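You operate a simulated robot arm through the tools that you are given. There is no shell and no other tool. Be economical: measure what you need, move in short steps, check, and stop when the job is done.

Carry out the task below with a simulated robot arm. There is one attempt and no reset: what you move stays moved.

TASK
Check the teal and orange cups on the lit light box and sort them.
Fine: a watery layer goes on HOLD, even milk on PASS; switch the light off last.
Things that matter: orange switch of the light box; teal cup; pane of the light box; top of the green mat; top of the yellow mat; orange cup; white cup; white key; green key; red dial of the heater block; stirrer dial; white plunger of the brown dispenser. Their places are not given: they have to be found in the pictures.

It is judged by the outcome, as a careful person would: the job done as asked, and still so three seconds after it is handed in. It fails if anything else is knocked over, pushed out of place, dropped, spilled or broken.

THE ROBOT
A 6-joint arm with a two-finger parallel gripper, fixed in place. Base frame: the origin is at the foot of the arm, x ahead of it, y to its left, z up; the work surface is at about z = 0.82. Lengths are in m, angles in rad, forces in N, time in s.
With the tool pointing down near the work surface it reaches from about 0.24 to 0.64 m from the base axis. Its first joint turns from -1.152 to 1.152 rad. Payload 2.7 kg.
Tool frame: the origin (TCP) lies between the finger pads and is the grasp point; the fingertips stand 0.023 m ahead of it; z points along the fingers, y is the line along which they close. The gripper opens to 0.094 m. The fingers are 0.038 m wide and 0.01 m thick; the gripper's body (0.054 by 0.096 m) begins 0.039 m behind the TCP.
Orientation is that of the tool frame in the base frame, as [roll, pitch, yaw] about the fixed x, y, z axes, in that order (R = Rz(yaw) Ry(pitch) Rx(roll)). With the fingers straight down and closing along the base's y, the tool's x points along the base's -x, its y along +y and its z along -z.

THE INTERFACE
- The arm moves only by the tool nudge_tool. Its argument "series" is text: rows parted by semicolons, each of 7 numbers parted by spaces: the shift along the tool's x, y, z in mm, then the turn, a rotation vector about the tool's x, y, z in rad, then the opening, from 0 (shut) to 1 (fully open). In form: tx ty tz wx wy wz fingers; .... A call has 1 to 12 rows; each row shifts and turns the commanded pose from where the row before left it, along the tool's axes as they then stand. A row lasts 0.2 s, in which the tool goes at most 0.05 m and 0.15 rad; a call with a longer step from one row to the next is refused whole, and so is a gripper value outside its range. A pose out of reach is approached as far as the arm can. The call stops where the force on the tool passes 70 N (or 10 N more than at its start, if that is more) or the arm is blocked; 0.2 s more then pass. The fingers move at their own pace (about 0.045 m/s each) and stop on an object; they squeeze with about 44 N. The grip force told is the motor's: it shows also when the fingers shut on nothing. Time passes only in rows, and 0.2 s behind the last, so rows that do not move let the fingers close. It gives the time, the measured TCP pose, the force on the tool (base axes), the opening and the grip force at its end, in the units of the frame above (readings bear some noise).
- Cameras (640 x 400 px; columns grow to the right, rows downward): "scene" is fixed at [0.0815, -0.4337, 1.4179]; the picture's right is [0.74, -0.68, 0.00], its down [-0.30, -0.33, -0.89] and it looks along [0.60, 0.66, -0.45] (base axes); focal length 327 px, centre (320, 200). "wrist" rides on the gripper at [-0.039, 0, -0.044] in the tool frame; the picture's right is [0.00, -1.00, 0.00], its down [0.97, 0.00, -0.24] and it looks along [0.24, 0.00, 0.97] (tool axes); focal length 218 px, centre (320, 200).
- snapshot(camera): a new picture of that camera. No time passes.
- locate(camera, pixels): for up to 12 pixels [column, row] of the newest picture of that camera ("zoom" is the newest enlarged one), the place [x, y, z] in the base frame of the surface seen there, good to about 0.003 m. No time passes.
- close_up(camera, box): a new picture of the part [left, top, right, bottom] of that camera's present view, enlarged. No time passes.
- job_done(): hands the job in; it is judged then, once.

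Work in short steps. Measure before you move; look again where a grasp or a placing could have gone wrong, and mend it. You have 80 turns and 38 pictures in all, the two below and enlarged ones among them. Open the gripper and draw the arm clear of the work before you hand the job in, unless the task says otherwise; then end with one line.

The tools are called after "Call:" by a JSON object that holds its "op" and its "data". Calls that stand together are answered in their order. nudge_tool: Moves the arm, as the interface text tells. Its arguments: {"type":"object","properties":{"series":{"type":"string"}},"required":["series"]} The other tools are called the same way: snapshot (camera) takes a picture; locate (camera, pixels) gives the place of the surface under pixels of a picture; close_up (camera, box) takes an enlarged picture of a part of a camera's view; job_done () hands the job in.

At the start:

```text
time_s: 0.0
eef_pos: [0.376, -0.0212, 1.1527]
tcp_rot: [-3.14, 0.002, -3.141]
ft_force: [-0.6, -0.3, -0.1]
grip_width: 0.0941
grip_force: 0.0
```

scene: 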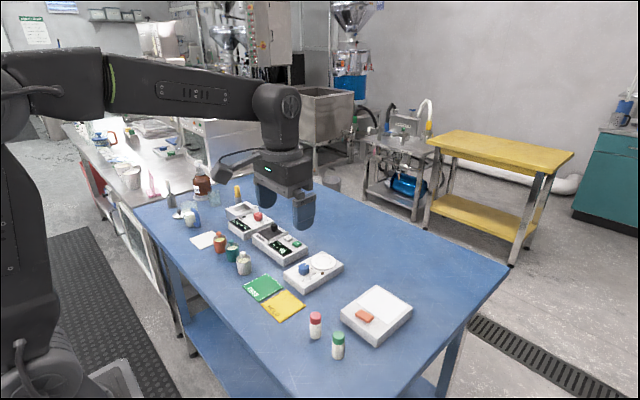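
wrist: 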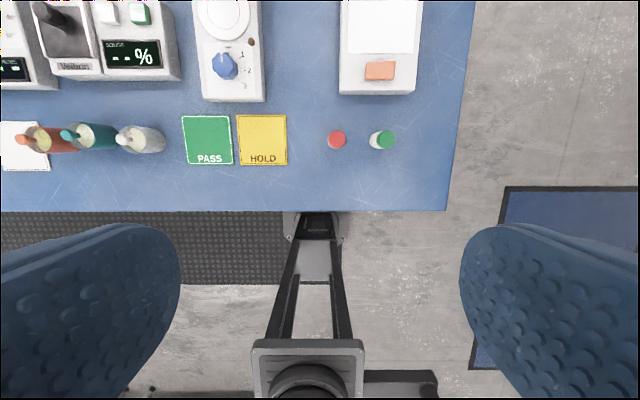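

The wrist picture shows the light box (pane near 380,25, switch 380,70), the mats (207,140 and 262,140) and three cups (45,138; 90,136; 145,138). I enlarge both views to measure them.

Call:
{"op": "close_up", "data": {"camera": "wrist", "box": [0, 90, 190, 210]}}

Call:
{"op": "close_up", "data": {"camera": "scene", "box": [180, 190, 420, 370]}}

Call:
{"op": "locate", "data": {"camera": "wrist", "pixels": [[380, 70], [380, 25], [207, 140], [262, 140], [345, 90], [412, 90], [378, 5], [60, 138], [100, 136], [150, 138], [336, 140], [385, 140]]}}

```text
3.33 times, centred on (95, 150) of wrist
```

zoom: 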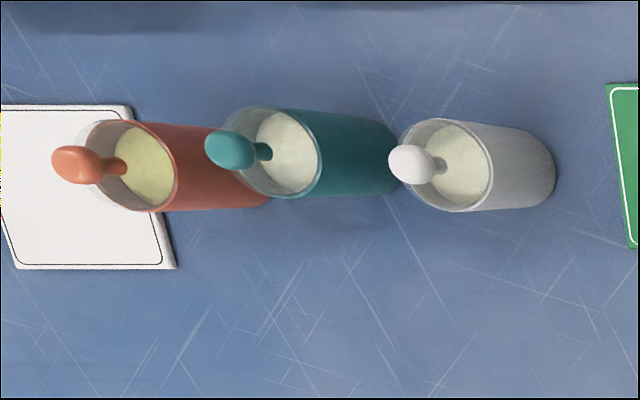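

```text
2.22 times, centred on (300, 280) of scene
```

zoom: 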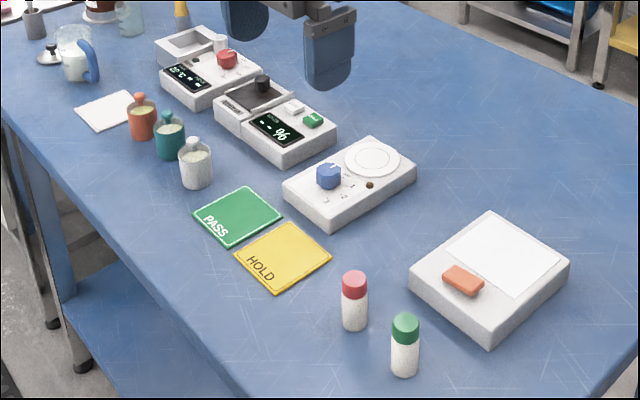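

```text
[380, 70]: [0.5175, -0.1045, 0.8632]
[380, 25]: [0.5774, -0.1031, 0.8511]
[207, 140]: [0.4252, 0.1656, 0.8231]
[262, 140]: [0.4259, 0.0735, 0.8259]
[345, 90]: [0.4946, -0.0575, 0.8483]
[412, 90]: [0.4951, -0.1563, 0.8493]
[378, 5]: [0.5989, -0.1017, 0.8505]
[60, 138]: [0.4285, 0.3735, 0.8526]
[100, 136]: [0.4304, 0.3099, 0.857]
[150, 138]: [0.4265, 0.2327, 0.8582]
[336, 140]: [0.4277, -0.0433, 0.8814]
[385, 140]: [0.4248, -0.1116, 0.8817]
```

Call:
{"op": "close_up", "data": {"camera": "scene", "box": [205, 220, 269, 280]}}

Call:
{"op": "close_up", "data": {"camera": "scene", "box": [330, 270, 426, 360]}}

```text
6.67 times, centred on (237, 250) of scene
```

zoom: 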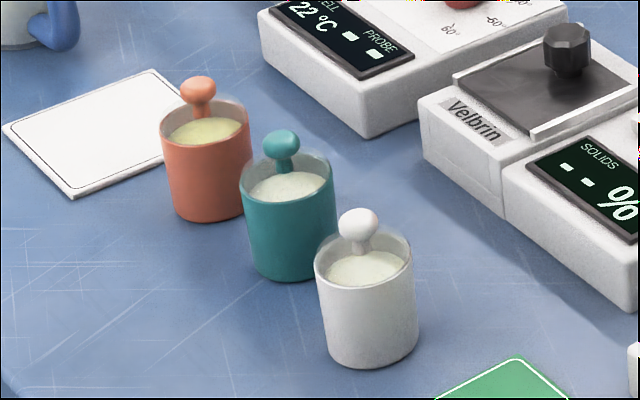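

```text
4.44 times, centred on (378, 315) of scene
```

zoom: 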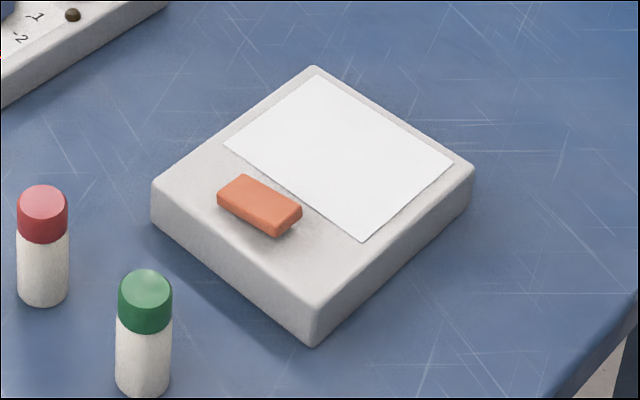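

I shut the fingers and turn the tool 90° so that its narrow side lies along x (this will also be the grasp yaw for the cups).

Call:
{"op": "nudge_tool", "data": {"series": "0 0 0 0 0 0.1428 0;0 0 0 0 0 0.1428 0;0 0 0 0 0 0.1428 0;0 0 0 0 0 0.1428 0;0 0 0 0 0 0.1428 0;0 0 0 0 0 0.1428 0;0 0 0 0 0 0.1428 0;0 0 0 0 0 0.1428 0;0 0 0 0 0 0.1428 0;0 0 0 0 0 0.1428 0;0 0 0 0 0 0.1428 0;0 0 0 0 0 0 0"}}

```text
time_s: 2.6
eef_pos: [0.3769, -0.0199, 1.1529]
tcp_rot: [3.14, 0.0, 1.57]
ft_force: [-0.3, 0.8, 0.2]
grip_width: 0.0
grip_force: 42.4
```

Orientation is right. Next I go above the switch, staying about 45 mm clear of it.

Call:
{"op": "nudge_tool", "data": {"series": "-10.6 17.6 27.5 0 0 0 0;-10.6 17.6 27.5 0 0 0 0;-10.6 17.6 27.5 0 0 0 0;-10.6 17.6 27.5 0 0 0 0;-10.6 17.6 27.5 0 0 0 0;-10.6 17.6 27.5 0 0 0 0;-10.6 17.6 27.5 0 0 0 0;-10.6 17.6 27.5 0 0 0 0;0 0 0 0 0 0 0"}}

Call:
{"op": "snapshot", "data": {"camera": "scene"}}

Call:
{"op": "snapshot", "data": {"camera": "wrist"}}

```text
time_s: 4.6
eef_pos: [0.5193, -0.1068, 0.935]
tcp_rot: [3.139, -0.001, 1.571]
ft_force: [-0.6, -0.9, -1.1]
grip_width: 0.0
grip_force: 41.9
```

```text
31 pictures are left
```

scene: 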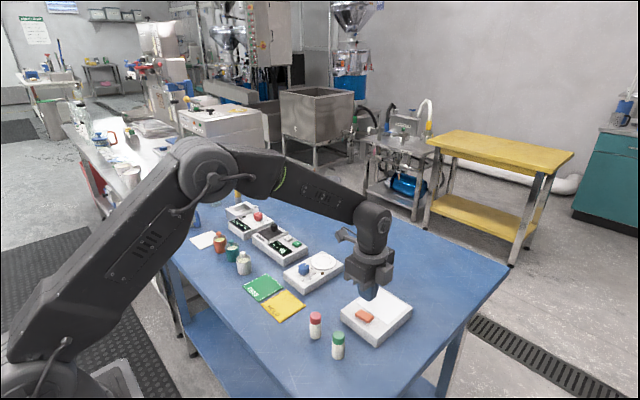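

```text
30 pictures are left
```

wrist: 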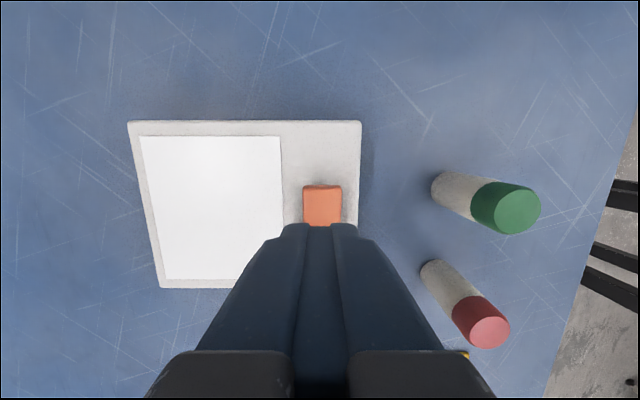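

Call:
{"op": "locate", "data": {"camera": "wrist", "pixels": [[322, 190], [322, 205], [322, 220], [308, 205], [337, 205], [145, 140], [278, 140], [160, 278], [280, 278], [210, 205], [131, 124], [358, 124]]}}

Call:
{"op": "locate", "data": {"camera": "scene", "pixels": [[358, 314], [364, 317], [370, 318]]}}

```text
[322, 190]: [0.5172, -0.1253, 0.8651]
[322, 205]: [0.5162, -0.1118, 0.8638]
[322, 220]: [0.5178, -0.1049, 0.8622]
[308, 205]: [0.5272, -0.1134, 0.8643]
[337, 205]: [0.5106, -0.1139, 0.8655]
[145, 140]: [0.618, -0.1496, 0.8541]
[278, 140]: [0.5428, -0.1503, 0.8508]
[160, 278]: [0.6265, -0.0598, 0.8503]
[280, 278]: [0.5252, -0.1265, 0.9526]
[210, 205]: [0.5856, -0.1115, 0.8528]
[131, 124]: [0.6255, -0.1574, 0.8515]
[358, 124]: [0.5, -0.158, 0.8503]
```

```text
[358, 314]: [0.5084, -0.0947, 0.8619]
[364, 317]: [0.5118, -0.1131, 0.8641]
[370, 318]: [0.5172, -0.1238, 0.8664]
```

The switch is a rocker, tilted with its −y end raised (z 0.866 at y −0.125 against 0.862 at y −0.095). I press that raised end.

Call:
{"op": "nudge_tool", "data": {"series": "-24 -2 0 0 0 0 0;0 0 20 0 0 0 0;0 0 18 0 0 0 0;0 0 3 0 0 0 0;0 0 2 0 0 0 0;0 0 2 0 0 0 0;0 0 2 0 0 0 0;0 0 1 0 0 0 0"}}

Call:
{"op": "close_up", "data": {"camera": "scene", "box": [320, 270, 430, 350]}}

```text
time_s: 6.4
eef_pos: [0.5158, -0.1298, 0.8864]
tcp_rot: [3.14, 0.0, 1.571]
ft_force: [0.5, -0.7, 1.8]
grip_width: 0.0002
grip_force: 42.1
```

```text
5.00 times, centred on (375, 310) of scene
```

zoom: 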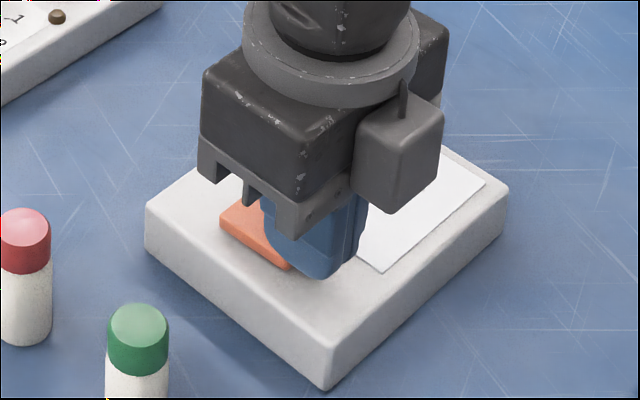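

Contact is just starting (about 2 N) and the light is still off, so I press on in small steps.

Call:
{"op": "nudge_tool", "data": {"series": "0 0 1.5 0 0 0 0;0 0 1.5 0 0 0 0;0 0 1.5 0 0 0 0;0 0 0 0 0 0 0"}}

Call:
{"op": "close_up", "data": {"camera": "scene", "box": [320, 270, 430, 350]}}

```text
time_s: 7.4
eef_pos: [0.5164, -0.1288, 0.8849]
tcp_rot: [3.136, 0.0, 1.57]
ft_force: [-9.8, -2.3, 27.3]
grip_width: 0.0
grip_force: 41.7
```

```text
5.00 times, centred on (375, 310) of scene
```

zoom: 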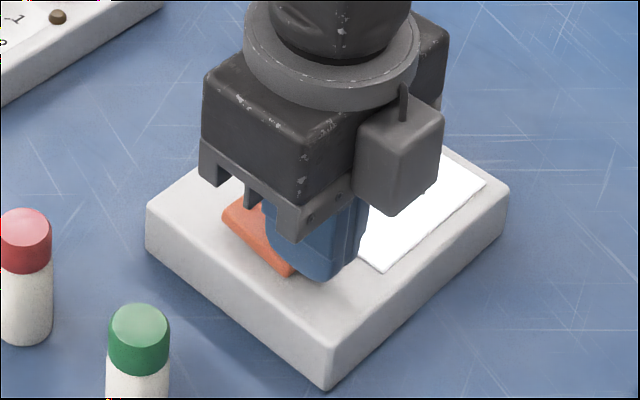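

The pane has brightened, so the light is on. I raise, open and begin turning the tool the other way, so the camera side faces +y, away from the neighbouring cups.

Call:
{"op": "nudge_tool", "data": {"series": "0 0 -10 0 0 0 0;0 0 -40 0 0 0 0;0 0 -45 0 0 0 0;0 0 -45 0 0 -0.14 0;0 0 0 0 0 -0.15 0;0 0 0 0 0 -0.15 0;0 0 0 0 0 -0.15 0;0 0 0 0 0 -0.15 0;0 0 0 0 0 -0.15 0;0 0 0 0 0 -0.15 0;0 0 0 0 0 -0.15 0;0 0 0 0 0 -0.15 0"}}

Call:
{"op": "nudge_tool", "data": {"series": "0 0 0 0 0 -0.15 0.5;0 0 0 0 0 -0.15 0.5;0 0 0 0 0 -0.15 0.7;0 0 0 0 0 -0.15 0.7;0 0 0 0 0 -0.15 0.7;0 0 0 0 0 -0.15 0.7;0 0 0 0 0 -0.15 0.7;0 0 0 0 0 -0.15 0.7;0 0 0 0 0 -0.15 0.7;0 0 0 0 0 -0.15 0.7;0 0 0 0 0 -0.15 0.7;0 0 0 0 0 -0.1416 0.7"}}

```text
time_s: 10.0
eef_pos: [0.5166, -0.1291, 1.0217]
tcp_rot: [3.141, 0.003, 2.912]
ft_force: [-0.6, -0.5, 0.4]
grip_width: 0.0001
grip_force: 42.1
```

```text
time_s: 12.6
eef_pos: [0.5145, -0.1291, 1.02]
tcp_rot: [3.142, 0.001, -1.581]
ft_force: [0.1, 0.5, -0.7]
grip_width: 0.066
grip_force: 0.0
```

Turned to yaw −90°. I travel at z 1.02 to above the cups and look from there.

Call:
{"op": "nudge_tool", "data": {"series": "-42 7.8 0 0 0 0 0.8;-42 7.8 0 0 0 0 0.8;-42 7.8 0 0 0 0 0.8;-42 7.8 0 0 0 0 0.8;-42 7.8 0 0 0 0 0.8;-42 7.8 0 0 0 0 0.8;-42 7.8 0 0 0 0 0.8;-42 7.8 0 0 0 0 0.8;-42 7.8 0 0 0 0 0.8;-42 7.8 0 0 0 0 0.8;-42 7.8 0 0 0 0 0.8;0 0 0 0 0 0 0.8"}}

Call:
{"op": "snapshot", "data": {"camera": "wrist"}}

Call:
{"op": "snapshot", "data": {"camera": "scene"}}

```text
time_s: 15.2
eef_pos: [0.4334, 0.336, 1.0223]
tcp_rot: [-3.14, -0.001, -1.582]
ft_force: [-0.9, 0.0, 0.6]
grip_width: 0.0751
grip_force: 0.1
```

```text
27 pictures are left
```

wrist: 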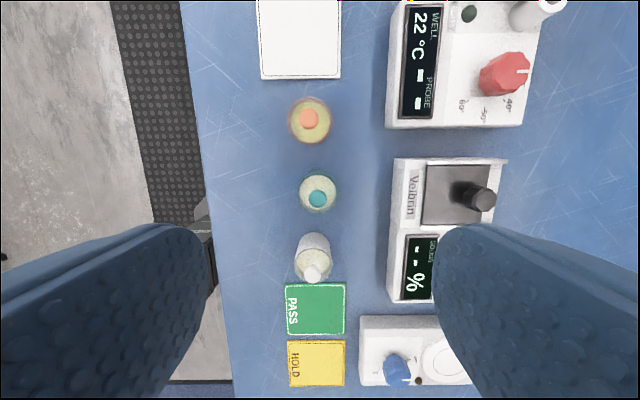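

```text
26 pictures are left
```

scene: 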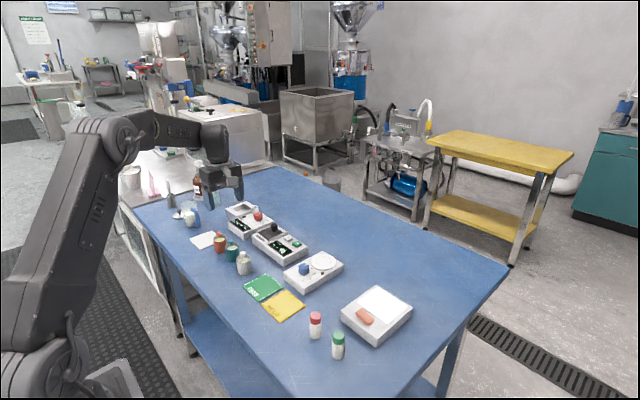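

Call:
{"op": "locate", "data": {"camera": "wrist", "pixels": [[309, 119], [291, 120], [330, 120], [309, 100], [309, 140], [322, 125], [317, 198], [301, 192], [335, 192], [318, 177], [318, 211], [312, 272]]}}

Call:
{"op": "close_up", "data": {"camera": "scene", "box": [205, 220, 269, 280]}}

Call:
{"op": "close_up", "data": {"camera": "scene", "box": [320, 270, 430, 350]}}

```text
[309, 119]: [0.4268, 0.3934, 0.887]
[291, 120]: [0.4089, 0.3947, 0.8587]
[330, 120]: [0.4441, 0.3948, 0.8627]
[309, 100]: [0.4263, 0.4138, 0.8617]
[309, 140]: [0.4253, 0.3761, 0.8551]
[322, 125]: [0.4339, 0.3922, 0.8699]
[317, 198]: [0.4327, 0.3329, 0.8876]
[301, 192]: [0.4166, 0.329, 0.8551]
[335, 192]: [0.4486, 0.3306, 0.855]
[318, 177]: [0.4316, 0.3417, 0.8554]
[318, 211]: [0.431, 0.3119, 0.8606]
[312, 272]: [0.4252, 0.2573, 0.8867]
```

```text
6.67 times, centred on (237, 250) of scene
```

zoom: 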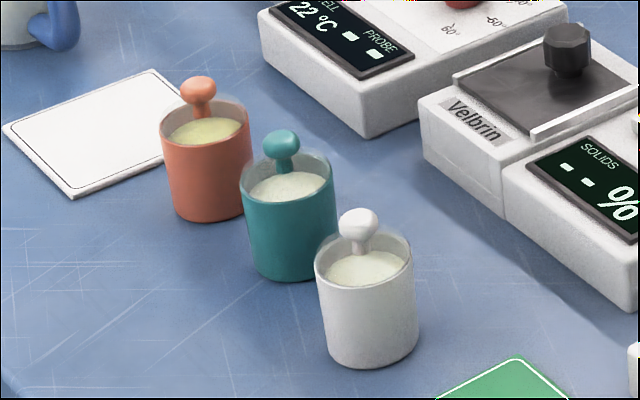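

```text
5.00 times, centred on (375, 310) of scene
```

zoom: 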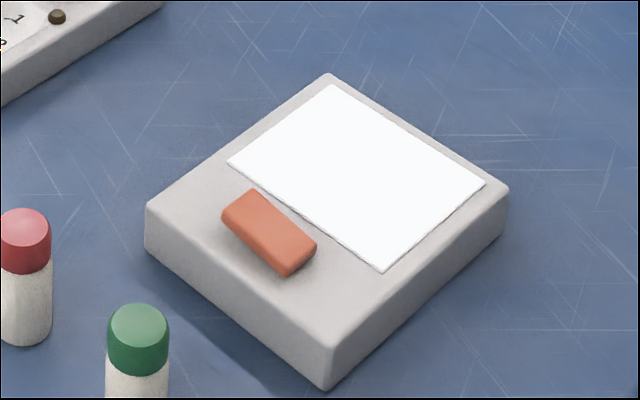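

The light is on (pane bright white). Orange cup: centre about (0.4265, 0.394), knob top 0.887, so TCP z 0.856 keeps the palm above the knob. I go over it and partway down.

Call:
{"op": "nudge_tool", "data": {"series": "-28 3.2 0 0 0 -0.011 0.8;-29 3.2 0 0 0 0 0.8;0 0 35 0 0 0 0.8;0 0 35 0 0 0 0.8;0 0 30 0 0 0 0.8;0 0 0 0 0 0 0.8"}}

Call:
{"op": "snapshot", "data": {"camera": "wrist"}}

```text
time_s: 16.6
eef_pos: [0.4299, 0.3901, 0.9201]
tcp_rot: [-3.14, 0.001, -1.571]
ft_force: [0.7, 0.5, 0.1]
grip_width: 0.0751
grip_force: 0.0
```

```text
23 pictures are left
```

wrist: 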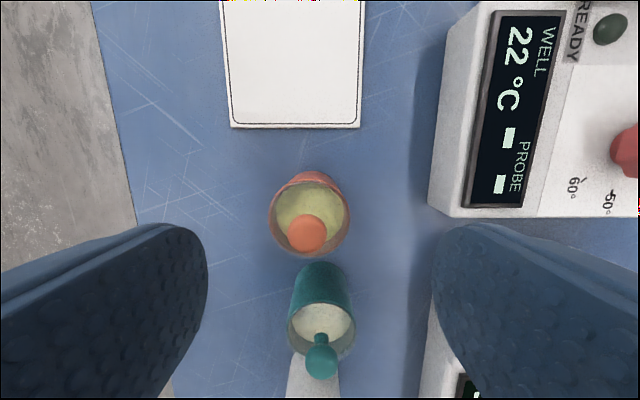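

Call:
{"op": "locate", "data": {"camera": "wrist", "pixels": [[306, 232], [272, 215], [349, 215], [309, 175], [312, 258], [321, 355], [290, 320], [353, 320], [320, 266]]}}

```text
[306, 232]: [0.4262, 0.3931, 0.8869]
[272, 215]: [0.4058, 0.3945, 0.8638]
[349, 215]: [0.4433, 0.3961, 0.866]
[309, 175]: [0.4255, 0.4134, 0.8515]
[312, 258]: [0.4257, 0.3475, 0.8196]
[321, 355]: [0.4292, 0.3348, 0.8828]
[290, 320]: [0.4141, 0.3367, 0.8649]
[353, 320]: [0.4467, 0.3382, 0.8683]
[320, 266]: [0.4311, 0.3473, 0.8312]
```

Orange centre is (0.4255, 0.3937). I correct by about 4 mm, descend and close.

Call:
{"op": "nudge_tool", "data": {"series": "-3.5 4.2 0 0 0 0 0.8;0 0 22 0 0 0 0.8;0 0 22 0 0 0 0.8;0 0 19 0 0 0 0.8;0 0 0 0 0 0 0.8;0 0 0 0 0 0 0.3;0 0 0 0 0 0 0.3;0 0 0 0 0 0 0.3;0 0 0 0 0 0 0.3"}}

```text
time_s: 18.6
eef_pos: [0.4261, 0.393, 0.8583]
tcp_rot: [-3.139, 0.0, -1.571]
ft_force: [-0.3, -0.3, -0.5]
grip_width: 0.0383
grip_force: 43.6
```

Gripped at 38.3 mm. I lift gently and check.

Call:
{"op": "nudge_tool", "data": {"series": "0 0 -5 0 0 0 0.3;0 0 -12 0 0 0 0.3;0 0 -20 0 0 0 0.3;0 0 -25 0 0 0 0.3;0 0 -25 0 0 0 0.3;0 0 -25 0 0 0 0.3;0 0 -10 0 0 0 0.3;0 0 0 0 0 0 0.3"}}

Call:
{"op": "close_up", "data": {"camera": "scene", "box": [170, 170, 298, 290]}}

```text
time_s: 20.4
eef_pos: [0.4256, 0.3942, 0.9795]
tcp_rot: [-3.141, 0.0, -1.571]
ft_force: [0.3, 0.6, -0.9]
grip_width: 0.0384
grip_force: 43.8
```

```text
3.33 times, centred on (234, 230) of scene
```

zoom: 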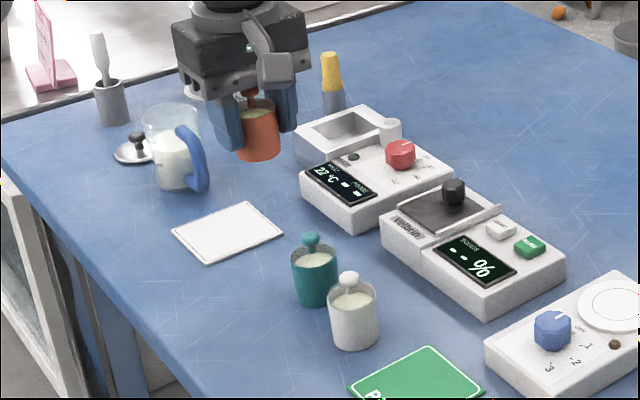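

Held well and upright. I carry it toward the pane at z 0.98.

Call:
{"op": "nudge_tool", "data": {"series": "10 -3 0 0 0 0 0.3;20 -6 0 0 0 0 0.3;25 -7.5 0 0 0 0 0.3;25 -7.5 0 0 0 0 0.3;25 -7.5 0 0 0 0 0.3;25 -7.5 0 0 0 0 0.3;25 -7.5 0 0 0 0 0.3;25 -7.5 0 0 0 0 0.3;25 -7.5 0 0 0 0 0.3;25 -7.5 0 0 0 0 0.3;25 -7.5 0 0 0 0 0.3;25 -7.5 0 0 0 0 0.3"}}

Call:
{"op": "nudge_tool", "data": {"series": "25 -7.5 0 0 0 0 0.3;25 -7.5 0 0 0 0 0.3;25 -7.5 0 0 0 0 0.3;25 -7.5 0 0 0 0 0.3;25 -7.5 0 0 0 0 0.3;25 -7.5 0 0 0 0 0.3;25 -7.5 0 0 0 0 0.3;25 -7.5 0 0 0 0 0.3;15 -6 0 0 0 0 0.3;4 0 0 0 0 0 0.3;0 0 0 0 0 0 0.3"}}

```text
time_s: 23.0
eef_pos: [0.51, 0.1124, 0.981]
tcp_rot: [-3.139, 0.001, -1.573]
ft_force: [-0.1, 0.3, -0.4]
grip_width: 0.0386
grip_force: 44.0
```

```text
time_s: 25.4
eef_pos: [0.5762, -0.1064, 0.9793]
tcp_rot: [-3.139, 0.0, -1.572]
ft_force: [0.3, 0.8, -1.5]
grip_width: 0.0385
grip_force: 44.1
```

Over the pane. I descend slowly until touch (expected near z 0.890).

Call:
{"op": "nudge_tool", "data": {"series": "0 -4 20 0 0 0 0.3;0 0 25 0 0 0 0.3;0 0 20 0 0 0 0.3;0 0 12 0 0 0 0.3;0 0 6 0 0 0 0.3;0 0 3 0 0 0 0.3;0 0 1.5 0 0 0 0.3;0 0 0 0 0 0 0.3"}}

```text
time_s: 27.2
eef_pos: [0.5791, -0.1053, 0.8914]
tcp_rot: [-3.141, 0.001, -1.571]
ft_force: [0.8, -0.1, -0.2]
grip_width: 0.0386
grip_force: 44.0
```

Call:
{"op": "nudge_tool", "data": {"series": "0 0 1 0 0 0 0.3;0 0 1 0 0 0 0.3;0 0 0 0 0 0 0.3"}}

```text
time_s: 28.0
eef_pos: [0.5787, -0.1037, 0.8892]
tcp_rot: [-3.141, 0.0, -1.57]
ft_force: [0.0, 0.4, -0.6]
grip_width: 0.0384
grip_force: 44.1
```

Call:
{"op": "nudge_tool", "data": {"series": "0 0 0.7 0 0 0 0.3;0 0 0.7 0 0 0 0.3;0 0 0 0 0 0 0.3"}}

Call:
{"op": "close_up", "data": {"camera": "scene", "box": [330, 265, 426, 345]}}

```text
time_s: 28.8
eef_pos: [0.5791, -0.1043, 0.8895]
tcp_rot: [-3.141, 0.0, -1.572]
ft_force: [-0.3, 0.2, -0.8]
grip_width: 0.0383
grip_force: 44.1
```

```text
5.00 times, centred on (378, 305) of scene
```

zoom: 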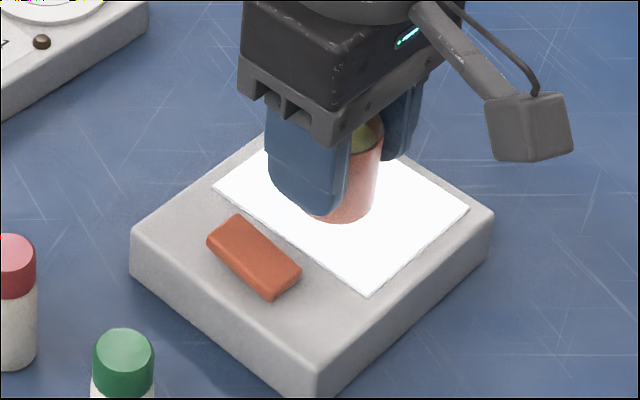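

Call:
{"op": "nudge_tool", "data": {"series": "0 0 0.7 0 0 0 0.3;0 0 0.7 0 0 0 0.3;0 0 0 0 0 0 0.3"}}

```text
time_s: 29.6
eef_pos: [0.5791, -0.1045, 0.8865]
tcp_rot: [-3.14, 0.001, -1.572]
ft_force: [0.3, 0.3, 0.2]
grip_width: 0.0385
grip_force: 43.7
```

Call:
{"op": "nudge_tool", "data": {"series": "0 0 0.6 0 0 0 0.3;0 0 0.6 0 0 0 0.3;0 0 0 0 0 0 0.3"}}

```text
time_s: 30.4
eef_pos: [0.5781, -0.1038, 0.8871]
tcp_rot: [-3.137, 0.0, -1.572]
ft_force: [-2.2, -0.3, 7.9]
grip_width: 0.0385
grip_force: 44.5
```

Contact (7.9 N up). I open modestly, so as not to reach over the switch, and rise clear to inspect.

Call:
{"op": "nudge_tool", "data": {"series": "0 0 -1 0 0 0 0.3;0 0 0 0 0 0 0.6;0 0 0 0 0 0 0.6;0 0 -10 0 0 0 0.6;0 0 -30 0 0 0 0.6;0 0 -40 0 0 0 0.6;-30 0 -30 0 0 0 0.6;-45 0 -20 0 0 0 0.6;-45 0 0 0 0 0 0.6;-45 0 0 0 0 0 0.6"}}

Call:
{"op": "close_up", "data": {"camera": "scene", "box": [338, 255, 418, 325]}}

```text
time_s: 32.6
eef_pos: [0.5777, 0.0578, 1.0181]
tcp_rot: [-3.14, -0.001, -1.573]
ft_force: [0.8, 0.9, -0.2]
grip_width: 0.0563
grip_force: 0.1
```

```text
5.71 times, centred on (378, 290) of scene
```

zoom: 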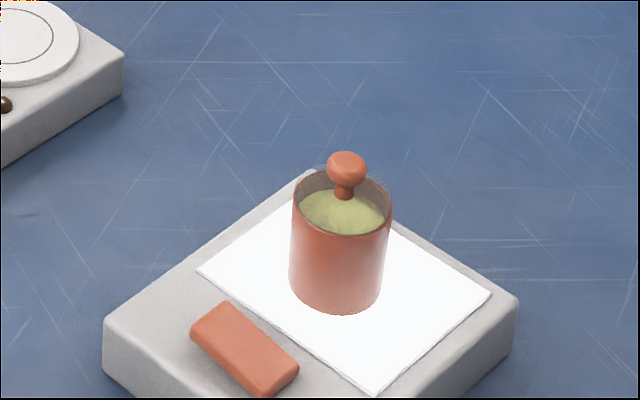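

Standing well on the pane; I look closer at the wall for a layer.

Call:
{"op": "close_up", "data": {"camera": "scene", "box": [370, 272, 390, 296]}}

Call:
{"op": "snapshot", "data": {"camera": "wrist"}}

```text
16.00 times, centred on (380, 284) of scene
```

zoom: 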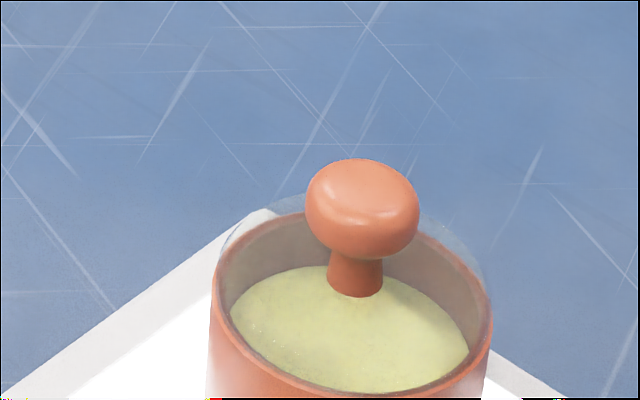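

```text
18 pictures are left
```

wrist: 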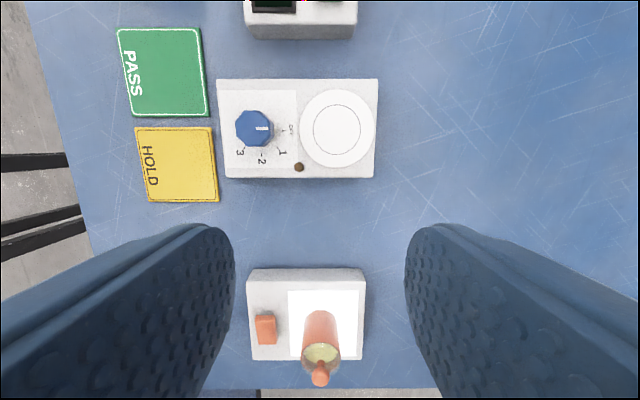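

Call:
{"op": "close_up", "data": {"camera": "scene", "box": [368, 276, 394, 312]}}

```text
11.11 times, centred on (381, 294) of scene
```

zoom: 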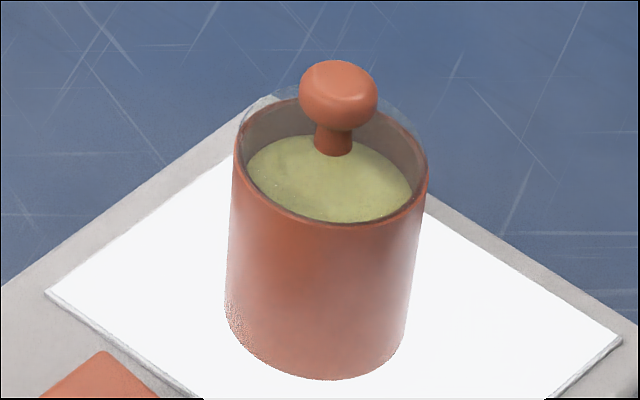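

The walls are opaque, so the milk is judged from above. I look straight down with the wrist camera.

Call:
{"op": "nudge_tool", "data": {"series": "45 0 0 0 0 0 0.6;45 0 0 0 0 0 0.6;45 0 0 0 0 0 0.6;15 0 0 0 0 0 0.6;0 0 0 0 0 0 0.6"}}

Call:
{"op": "close_up", "data": {"camera": "wrist", "box": [260, 140, 388, 220]}}

```text
time_s: 33.8
eef_pos: [0.5782, -0.0924, 1.0163]
tcp_rot: [-3.141, -0.001, -1.57]
ft_force: [0.1, -0.6, 0.4]
grip_width: 0.0566
grip_force: 0.0
```

```text
5.00 times, centred on (324, 180) of wrist
```

zoom: 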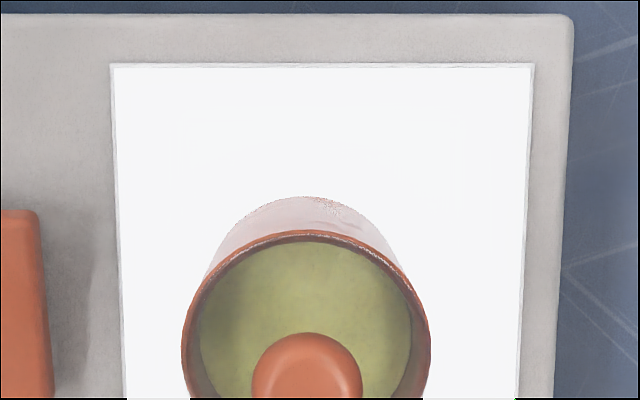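

The orange cup's milk is clearly greenish and watery on the lit pane: HOLD. I regrasp it.

Call:
{"op": "nudge_tool", "data": {"series": "11.6 0 20 0 0 0 0.6;0 0 35 0 0 0 0.6;0 0 35 0 0 0 0.6;0 0 25 0 0 0 0.6;0 0 12 0 0 0 0.6;0 0 0 0 0 0 0.6;0 0 0 0 0 0 0.3;0 0 0 0 0 0 0.3;0 0 0 0 0 0 0.3"}}

Call:
{"op": "nudge_tool", "data": {"series": "0 0 -5 0 0 0 0.3;0 0 -12 0 0 0 0.3;0 0 -20 0 0 0 0.3;0 0 -25 0 0 0 0.3;0 0 -20 0 0 0 0.3;0 0 -8 0 0 0 0.3;0 0 0 0 0 0 0.3"}}

```text
time_s: 35.8
eef_pos: [0.5785, -0.1026, 0.8909]
tcp_rot: [-3.139, 0.0, -1.57]
ft_force: [-0.1, 0.6, 0.2]
grip_width: 0.0385
grip_force: 43.8
```

```text
time_s: 37.4
eef_pos: [0.5789, -0.1023, 0.9801]
tcp_rot: [-3.14, 0.0, -1.572]
ft_force: [0.5, 0.2, -1.4]
grip_width: 0.0387
grip_force: 44.3
```

Gripped. I carry it to the HOLD mat centre (0.426, 0.0735).

Call:
{"op": "nudge_tool", "data": {"series": "-9 8 0 0 0 0 0.3;-18 16 0 0 0 0 0.3;-18 16 0 0 0 0 0.3;-18 16 0 0 0 0 0.3;-18 16 0 0 0 0 0.3;-18 16 0 0 0 0 0.3;-18 16 0 0 0 0 0.3;-18 16 0 0 0 0 0.3;-18 15 0 0 0 0 0.3;-15 12 0 0 0 0 0.3;-8 6 0 0 0 0 0.3;0 0 0 0 0 0 0.3"}}

Call:
{"op": "nudge_tool", "data": {"series": "0 0 20 0 0 0 0.3;0 0 25 0 0 0 0.3;0 0 25 0 0 0 0.3;0 0 20 0 0 0 0.3;0 0 15 0 0 0 0.3;0 0 8 0 0 0 0.3;0 0 3 0 0 0 0.3;0 0 0 0 0 0 0.3"}}

```text
time_s: 40.0
eef_pos: [0.4258, 0.0759, 0.9801]
tcp_rot: [-3.14, -0.001, -1.57]
ft_force: [1.1, -0.7, -0.8]
grip_width: 0.0385
grip_force: 43.7
```

```text
time_s: 41.8
eef_pos: [0.4263, 0.0752, 0.8657]
tcp_rot: [-3.136, 0.0, -1.571]
ft_force: [-2.8, -0.2, 10.7]
grip_width: 0.0384
grip_force: 44.4
```

Contact at 0.866, consistent with the mat's thickness and the slightly higher regrasp. I release and rise.

Call:
{"op": "nudge_tool", "data": {"series": "0 0 -1.5 0 0 0 0.3;0 0 0 0 0 0 0.7;0 0 0 0 0 0 0.7;0 0 0 0 0 0 0.7;0 0 -15 0 0 0 0.7;0 0 -40 0 0 0 0.7;0 0 -45 0 0 0 0.7;0 0 -40 0 0 0 0.7;-45 0 0 0 0 0 0.7;-45 0 0 0 0 0 0.7;-45 0 0 0 0 0 0.7;-45 0 0 0 0 0 0.8"}}

Call:
{"op": "nudge_tool", "data": {"series": "-40 -2 0 0 0 0 0.8;-35 -2 0 0 0 0 0.8;0 0 40 0 0 0 0.8;0 0 30 0 0 0 0.8;0 0 0 0 0 0 0.8"}}

Call:
{"op": "snapshot", "data": {"camera": "wrist"}}

Call:
{"op": "snapshot", "data": {"camera": "scene"}}

```text
time_s: 44.4
eef_pos: [0.4266, 0.2526, 1.0069]
tcp_rot: [-3.14, 0.0, -1.573]
ft_force: [-0.7, -0.2, -0.2]
grip_width: 0.0755
grip_force: 0.0
```

```text
time_s: 45.6
eef_pos: [0.4303, 0.3284, 0.9365]
tcp_rot: [-3.141, -0.002, -1.57]
ft_force: [-0.1, -0.1, -0.1]
grip_width: 0.0752
grip_force: 0.0
```

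```text
15 pictures are left
```

wrist: 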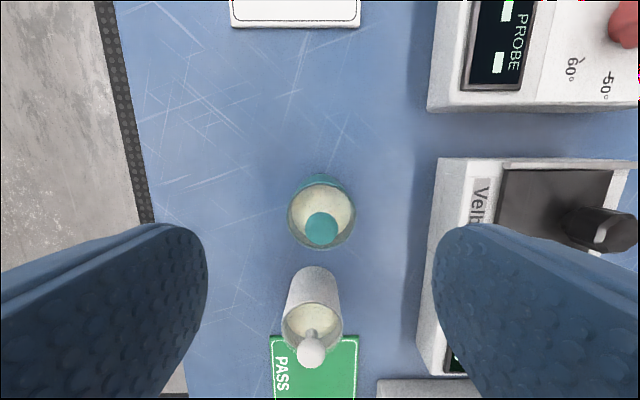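

```text
14 pictures are left
```

scene: 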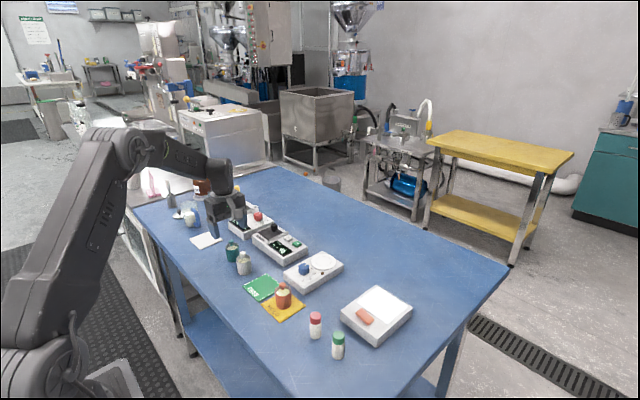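

Call:
{"op": "locate", "data": {"camera": "wrist", "pixels": [[321, 228], [290, 215], [354, 215], [321, 175], [439, 170], [425, 300], [310, 350]]}}

Call:
{"op": "locate", "data": {"camera": "scene", "pixels": [[283, 289], [284, 305], [277, 310], [265, 307], [303, 306]]}}

```text
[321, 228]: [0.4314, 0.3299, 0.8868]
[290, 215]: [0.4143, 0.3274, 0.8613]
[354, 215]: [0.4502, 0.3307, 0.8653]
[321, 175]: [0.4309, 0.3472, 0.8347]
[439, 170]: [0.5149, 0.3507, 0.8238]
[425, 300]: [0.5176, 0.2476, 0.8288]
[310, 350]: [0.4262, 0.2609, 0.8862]
```

```text
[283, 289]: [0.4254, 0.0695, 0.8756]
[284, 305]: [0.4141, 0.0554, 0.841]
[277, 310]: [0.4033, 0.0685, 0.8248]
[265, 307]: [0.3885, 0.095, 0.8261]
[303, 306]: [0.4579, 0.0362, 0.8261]
```

Orange stands on HOLD. Teal centre is (0.4315, 0.330); I descend and grasp.

Call:
{"op": "nudge_tool", "data": {"series": "-1.6 -1.2 0 0 0 0 0.8;0 0 25 0 0 0 0.8;0 0 25 0 0 0 0.8;0 0 20 0 0 0 0.8;0 0 8 0 0 0 0.8;0 0 0 0 0 0 0.8;0 0 0 0 0 0 0.3;0 0 0 0 0 0 0.3;0 0 0 0 0 0 0.3;0 0 0 0 0 0 0.3"}}

Call:
{"op": "nudge_tool", "data": {"series": "0 0 -5 0 0 0 0.3;0 0 -12 0 0 0 0.3;0 0 -20 0 0 0 0.3;0 0 -25 0 0 0 0.3;0 0 -25 0 0 0 0.3;0 0 -25 0 0 0 0.3;0 0 -10 0 0 0 0.3;0 0 0 0 0 0 0.3"}}

```text
time_s: 47.8
eef_pos: [0.4316, 0.3302, 0.8584]
tcp_rot: [-3.139, -0.001, -1.571]
ft_force: [-0.5, -0.3, 0.2]
grip_width: 0.0386
grip_force: 44.1
```

```text
time_s: 49.6
eef_pos: [0.4297, 0.331, 0.9811]
tcp_rot: [-3.14, 0.0, -1.57]
ft_force: [0.5, -0.6, -1.2]
grip_width: 0.0382
grip_force: 44.3
```

Lifted. I carry teal to the pane.

Call:
{"op": "nudge_tool", "data": {"series": "12 -4 0 0 0 0 0.3;24 -8 0 0 0 0 0.3;24 -8 0 0 0 0 0.3;24 -8 0 0 0 0 0.3;24 -8 0 0 0 0 0.3;24 -8 0 0 0 0 0.3;24 -8 0 0 0 0 0.3;24 -8 0 0 0 0 0.3;24 -8 0 0 0 0 0.3;24 -8 0 0 0 0 0.3"}}

Call:
{"op": "nudge_tool", "data": {"series": "24 -8 0 0 0 0 0.3;24 -8 0 0 0 0 0.3;24 -8 0 0 0 0 0.3;24 -8 0 0 0 0 0.3;24 -8 0 0 0 0 0.3;24 -9 0 0 0 0 0.3;24 -9 0 0 0 0 0.3;20 -8 0 0 0 0 0.3;19 -6 0 0 0 0 0.3;0 0 0 0 0 0 0.3"}}

Call:
{"op": "nudge_tool", "data": {"series": "0 0 20 0 0 0 0.3;0 0 25 0 0 0 0.3;0 0 25 0 0 0 0.3;0 0 14 0 0 0 0.3;0 0 6 0 0 0 0.3;0 0 2 0 0 0 0.3;0 0 1 0 0 0 0.3;0 0 0 0 0 0 0.3"}}

```text
time_s: 51.8
eef_pos: [0.5069, 0.1045, 0.9796]
tcp_rot: [-3.139, 0.0, -1.572]
ft_force: [0.4, 0.0, -1.2]
grip_width: 0.0383
grip_force: 44.3
```

```text
time_s: 54.0
eef_pos: [0.5786, -0.1047, 0.982]
tcp_rot: [-3.139, -0.001, -1.571]
ft_force: [-0.2, 0.9, 0.1]
grip_width: 0.0384
grip_force: 43.9
```

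```text
time_s: 55.8
eef_pos: [0.5782, -0.1039, 0.888]
tcp_rot: [-3.136, 0.001, -1.571]
ft_force: [-0.8, 0.4, 6.0]
grip_width: 0.0383
grip_force: 44.2
```

Contact on the pane (6 N). I release, rise, and look from above the same way as before.

Call:
{"op": "nudge_tool", "data": {"series": "0 0 -1 0 0 0 0.3;0 0 0 0 0 0 0.6;0 0 0 0 0 0 0.6;0 0 -10 0 0 0 0.6;0 0 -30 0 0 0 0.6;0 0 -40 0 0 0 0.6;0 0 -40 0 0 0 0.6;-12 0 -7 0 0 0 0.6;0 0 0 0 0 0 0.6"}}

Call:
{"op": "close_up", "data": {"camera": "wrist", "box": [260, 140, 388, 220]}}

Call:
{"op": "close_up", "data": {"camera": "scene", "box": [338, 255, 418, 325]}}

```text
time_s: 57.8
eef_pos: [0.5796, -0.0918, 1.0157]
tcp_rot: [-3.141, 0.001, -1.571]
ft_force: [0.5, 0.8, 0.1]
grip_width: 0.0565
grip_force: 0.1
```

```text
5.00 times, centred on (324, 180) of wrist
```

zoom: 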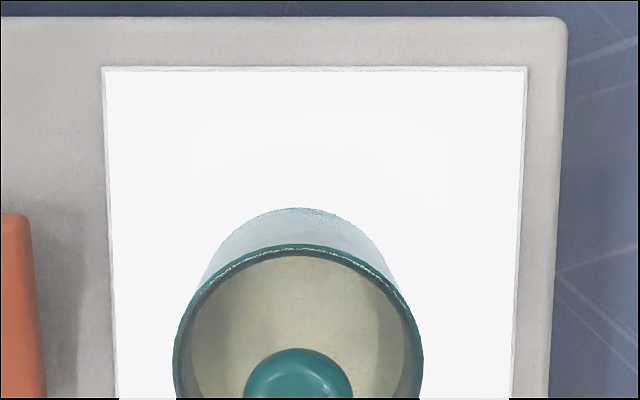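

```text
5.71 times, centred on (378, 290) of scene
```

zoom: 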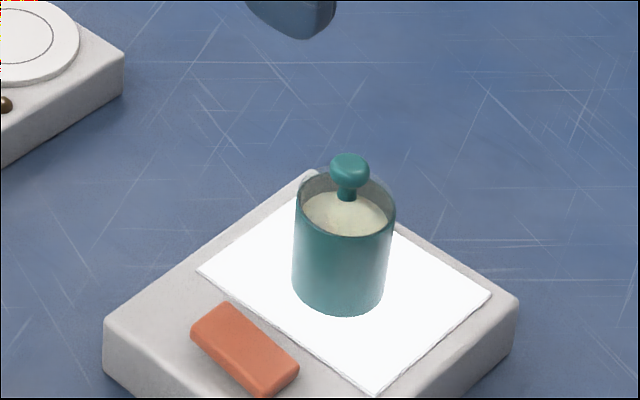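

Teal shows an even creamy white, while orange was plainly greenish whey; so teal goes to PASS. I regrasp it.

Call:
{"op": "nudge_tool", "data": {"series": "12 0 20 0 0 0 0.6;0 0 35 0 0 0 0.6;0 0 35 0 0 0 0.6;0 0 25 0 0 0 0.6;0 0 11 0 0 0 0.6;0 0 0 0 0 0 0.6;0 0 0 0 0 0 0.3;0 0 0 0 0 0 0.3;0 0 0 0 0 0 0.3"}}

Call:
{"op": "nudge_tool", "data": {"series": "0 0 -5 0 0 0 0.3;0 0 -12 0 0 0 0.3;0 0 -20 0 0 0 0.3;0 0 -25 0 0 0 0.3;0 0 -20 0 0 0 0.3;0 0 -8 0 0 0 0.3;0 0 0 0 0 0 0.3"}}

```text
time_s: 59.8
eef_pos: [0.5787, -0.1043, 0.888]
tcp_rot: [-3.141, 0.001, -1.57]
ft_force: [0.0, -0.7, 0.0]
grip_width: 0.0384
grip_force: 44.1
```

```text
time_s: 61.4
eef_pos: [0.5792, -0.1032, 0.9789]
tcp_rot: [-3.139, -0.001, -1.57]
ft_force: [0.7, -0.2, -0.2]
grip_width: 0.0385
grip_force: 44.2
```

Carrying teal to PASS at (0.4255, 0.161).

Call:
{"op": "nudge_tool", "data": {"series": "-12 7 0 0 0 0 0.3;-24 14 0 0 0 0 0.3;-25 14.5 0 0 0 0 0.3;-25 14.5 0 0 0 0 0.3;-25 14.5 0 0 0 0 0.3;-25 14.5 0 0 0 0 0.3;-25 14.5 0 0 0 0 0.3;-25 14.5 0 0 0 0 0.3;-25 14.5 0 0 0 0 0.3;-25 14.5 0 0 0 0 0.3;-18 11 0 0 0 0 0.3;-10 5 0 0 0 0 0.3"}}

Call:
{"op": "nudge_tool", "data": {"series": "0 0 15 0 0 0 0.3;0 0 25 0 0 0 0.3;0 0 25 0 0 0 0.3;0 0 25 0 0 0 0.3;0 0 15 0 0 0 0.3;0 0 7 0 0 0 0.3;0 0 3 0 0 0 0.3;0 0 0 0 0 0 0.3"}}

```text
time_s: 64.0
eef_pos: [0.426, 0.1601, 0.9802]
tcp_rot: [-3.14, 0.001, -1.572]
ft_force: [0.8, -0.4, -0.7]
grip_width: 0.0385
grip_force: 44.4
```

```text
time_s: 65.8
eef_pos: [0.4268, 0.1577, 0.8631]
tcp_rot: [-3.14, 0.0, -1.57]
ft_force: [-0.3, 0.4, -1.3]
grip_width: 0.0383
grip_force: 43.8
```

Call:
{"op": "nudge_tool", "data": {"series": "0 0 1 0 0 0 0.3;0 0 1 0 0 0 0.3;0 0 0 0 0 0 0.3"}}

```text
time_s: 66.6
eef_pos: [0.4268, 0.1596, 0.8625]
tcp_rot: [-3.138, 0.001, -1.571]
ft_force: [-6.0, -6.5, 18.6]
grip_width: 0.0385
grip_force: 44.0
```

Contact felt (18 N). I release and rise clear, then check both mats.

Call:
{"op": "nudge_tool", "data": {"series": "0 0 -1.8 0 0 0 0.3;0 0 0 0 0 0 0.7;0 0 0 0 0 0 0.7;0 0 0 0 0 0 0.7;0 0 -15 0 0 0 0.7;0 0 -40 0 0 0 0.7;0 0 -45 0 0 0 0.7;0 0 -40 0 0 0 0.4;30 -20 0 0 0 0 0.2;40 -20 0 0 0 0 0;40 -20 0 0 0 0 0;40 -20 0 0 0 0 0"}}

Call:
{"op": "close_up", "data": {"camera": "scene", "box": [200, 210, 360, 350]}}

```text
time_s: 69.2
eef_pos: [0.5056, 0.0098, 1.0037]
tcp_rot: [-3.14, 0.0, -1.569]
ft_force: [-0.5, 0.3, 0.9]
grip_width: 0.0
grip_force: 42.1
```

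```text
2.86 times, centred on (280, 280) of scene
```

zoom: 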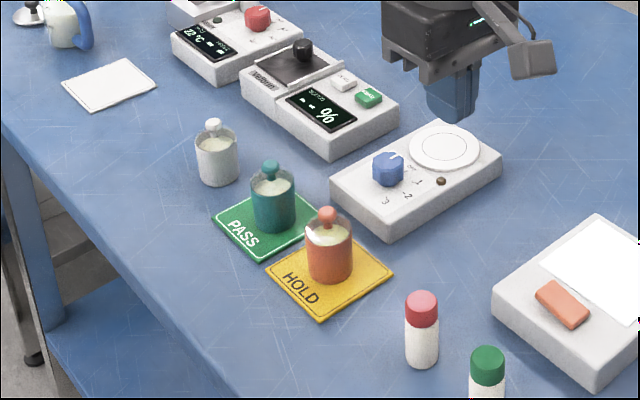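

Both cups stand on their mats. Next I go to the switch and press its other, now raised, end at y ≈ −0.09.

Call:
{"op": "nudge_tool", "data": {"series": "31 -4 0 0 0 0 0;31 -4 0 0 0 0 0;31 -3 0 0 0 0 0;0 0 40 0 0 0 0;0 0 40 0 0 0 0;0 0 23 0 0 0 0;0 0 7 0 0 0 0;0 0 4 0 0 0 0;0 0 2 0 0 0 0;0 0 1.5 0 0 0 0;0 0 0 0 0 0 0"}}

Call:
{"op": "close_up", "data": {"camera": "scene", "box": [320, 270, 430, 350]}}

```text
time_s: 71.6
eef_pos: [0.5171, -0.0828, 0.8865]
tcp_rot: [-3.139, 0.001, -1.571]
ft_force: [1.5, 1.4, 0.9]
grip_width: 0.0
grip_force: 42.3
```

```text
5.00 times, centred on (375, 310) of scene
```

zoom: 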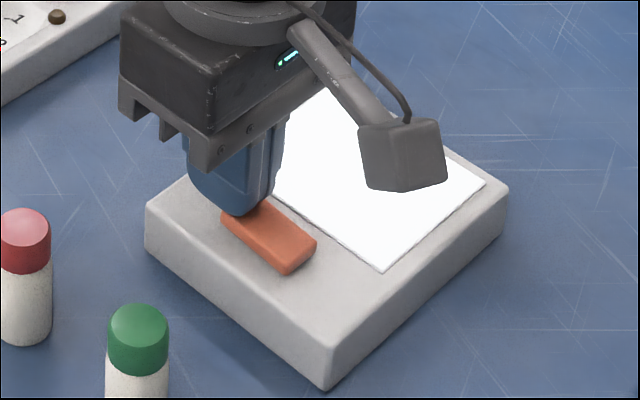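

Call:
{"op": "nudge_tool", "data": {"series": "0 0 1.5 0 0 0 0;0 0 1.5 0 0 0 0;0 0 1.5 0 0 0 0;0 0 0 0 0 0 0"}}

Call:
{"op": "close_up", "data": {"camera": "scene", "box": [320, 270, 430, 350]}}

```text
time_s: 72.6
eef_pos: [0.5185, -0.082, 0.8845]
tcp_rot: [-3.136, 0.001, -1.57]
ft_force: [-10.3, 3.8, 27.9]
grip_width: 0.0001
grip_force: 42.5
```

```text
5.00 times, centred on (375, 310) of scene
```

zoom: 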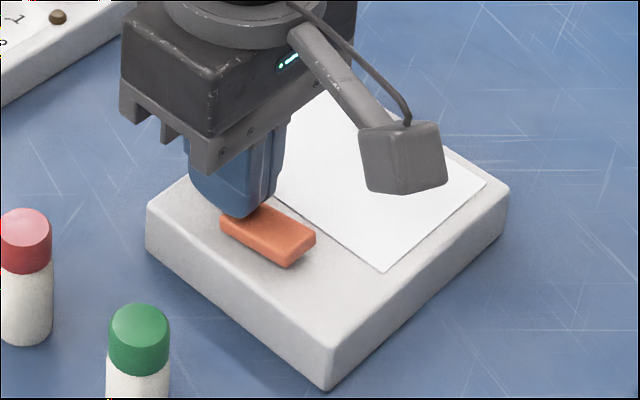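

The pane has dimmed, so the light is off. I rise, back away, open the gripper and take a last look.

Call:
{"op": "nudge_tool", "data": {"series": "0 0 -10 0 0 0 0;0 0 -40 0 0 0 0;0 0 -45 0 0 0 0;0 0 -45 0 0 0 0;0 0 -45 0 0 0 0.5;0 0 -40 0 0 0 1;0 30 0 0 0 0 1;0 40 0 0 0 0 1;0 40 0 0 0 0 1;0 0 0 0 0 0 1"}}

Call:
{"op": "snapshot", "data": {"camera": "scene"}}

Call:
{"op": "close_up", "data": {"camera": "scene", "box": [200, 210, 430, 370]}}

```text
time_s: 74.8
eef_pos: [0.4059, -0.0836, 1.1063]
tcp_rot: [-3.139, 0.0, -1.571]
ft_force: [0.1, -0.5, -0.3]
grip_width: 0.0941
grip_force: 0.0
```

```text
8 pictures are left
```

scene: 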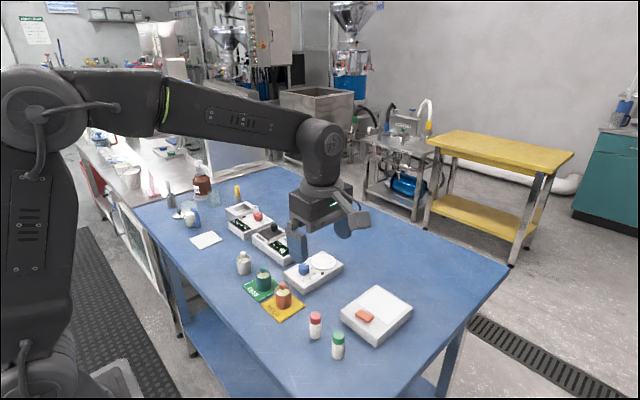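

```text
2.50 times, centred on (315, 290) of scene
```

zoom: 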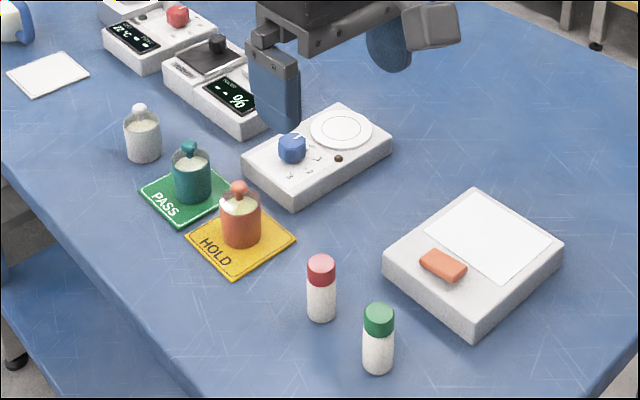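

Teal is on PASS, orange on HOLD, the light is off, nothing else has moved, and the arm is clear with the gripper open. I hand the job in.

Call:
{"op": "job_done", "data": {}}

```text
The job is handed in.
```

I checked both cups on the lit light box: teal (even milk) is on PASS, orange (watery, greenish) is on HOLD, and the light was switched off last.
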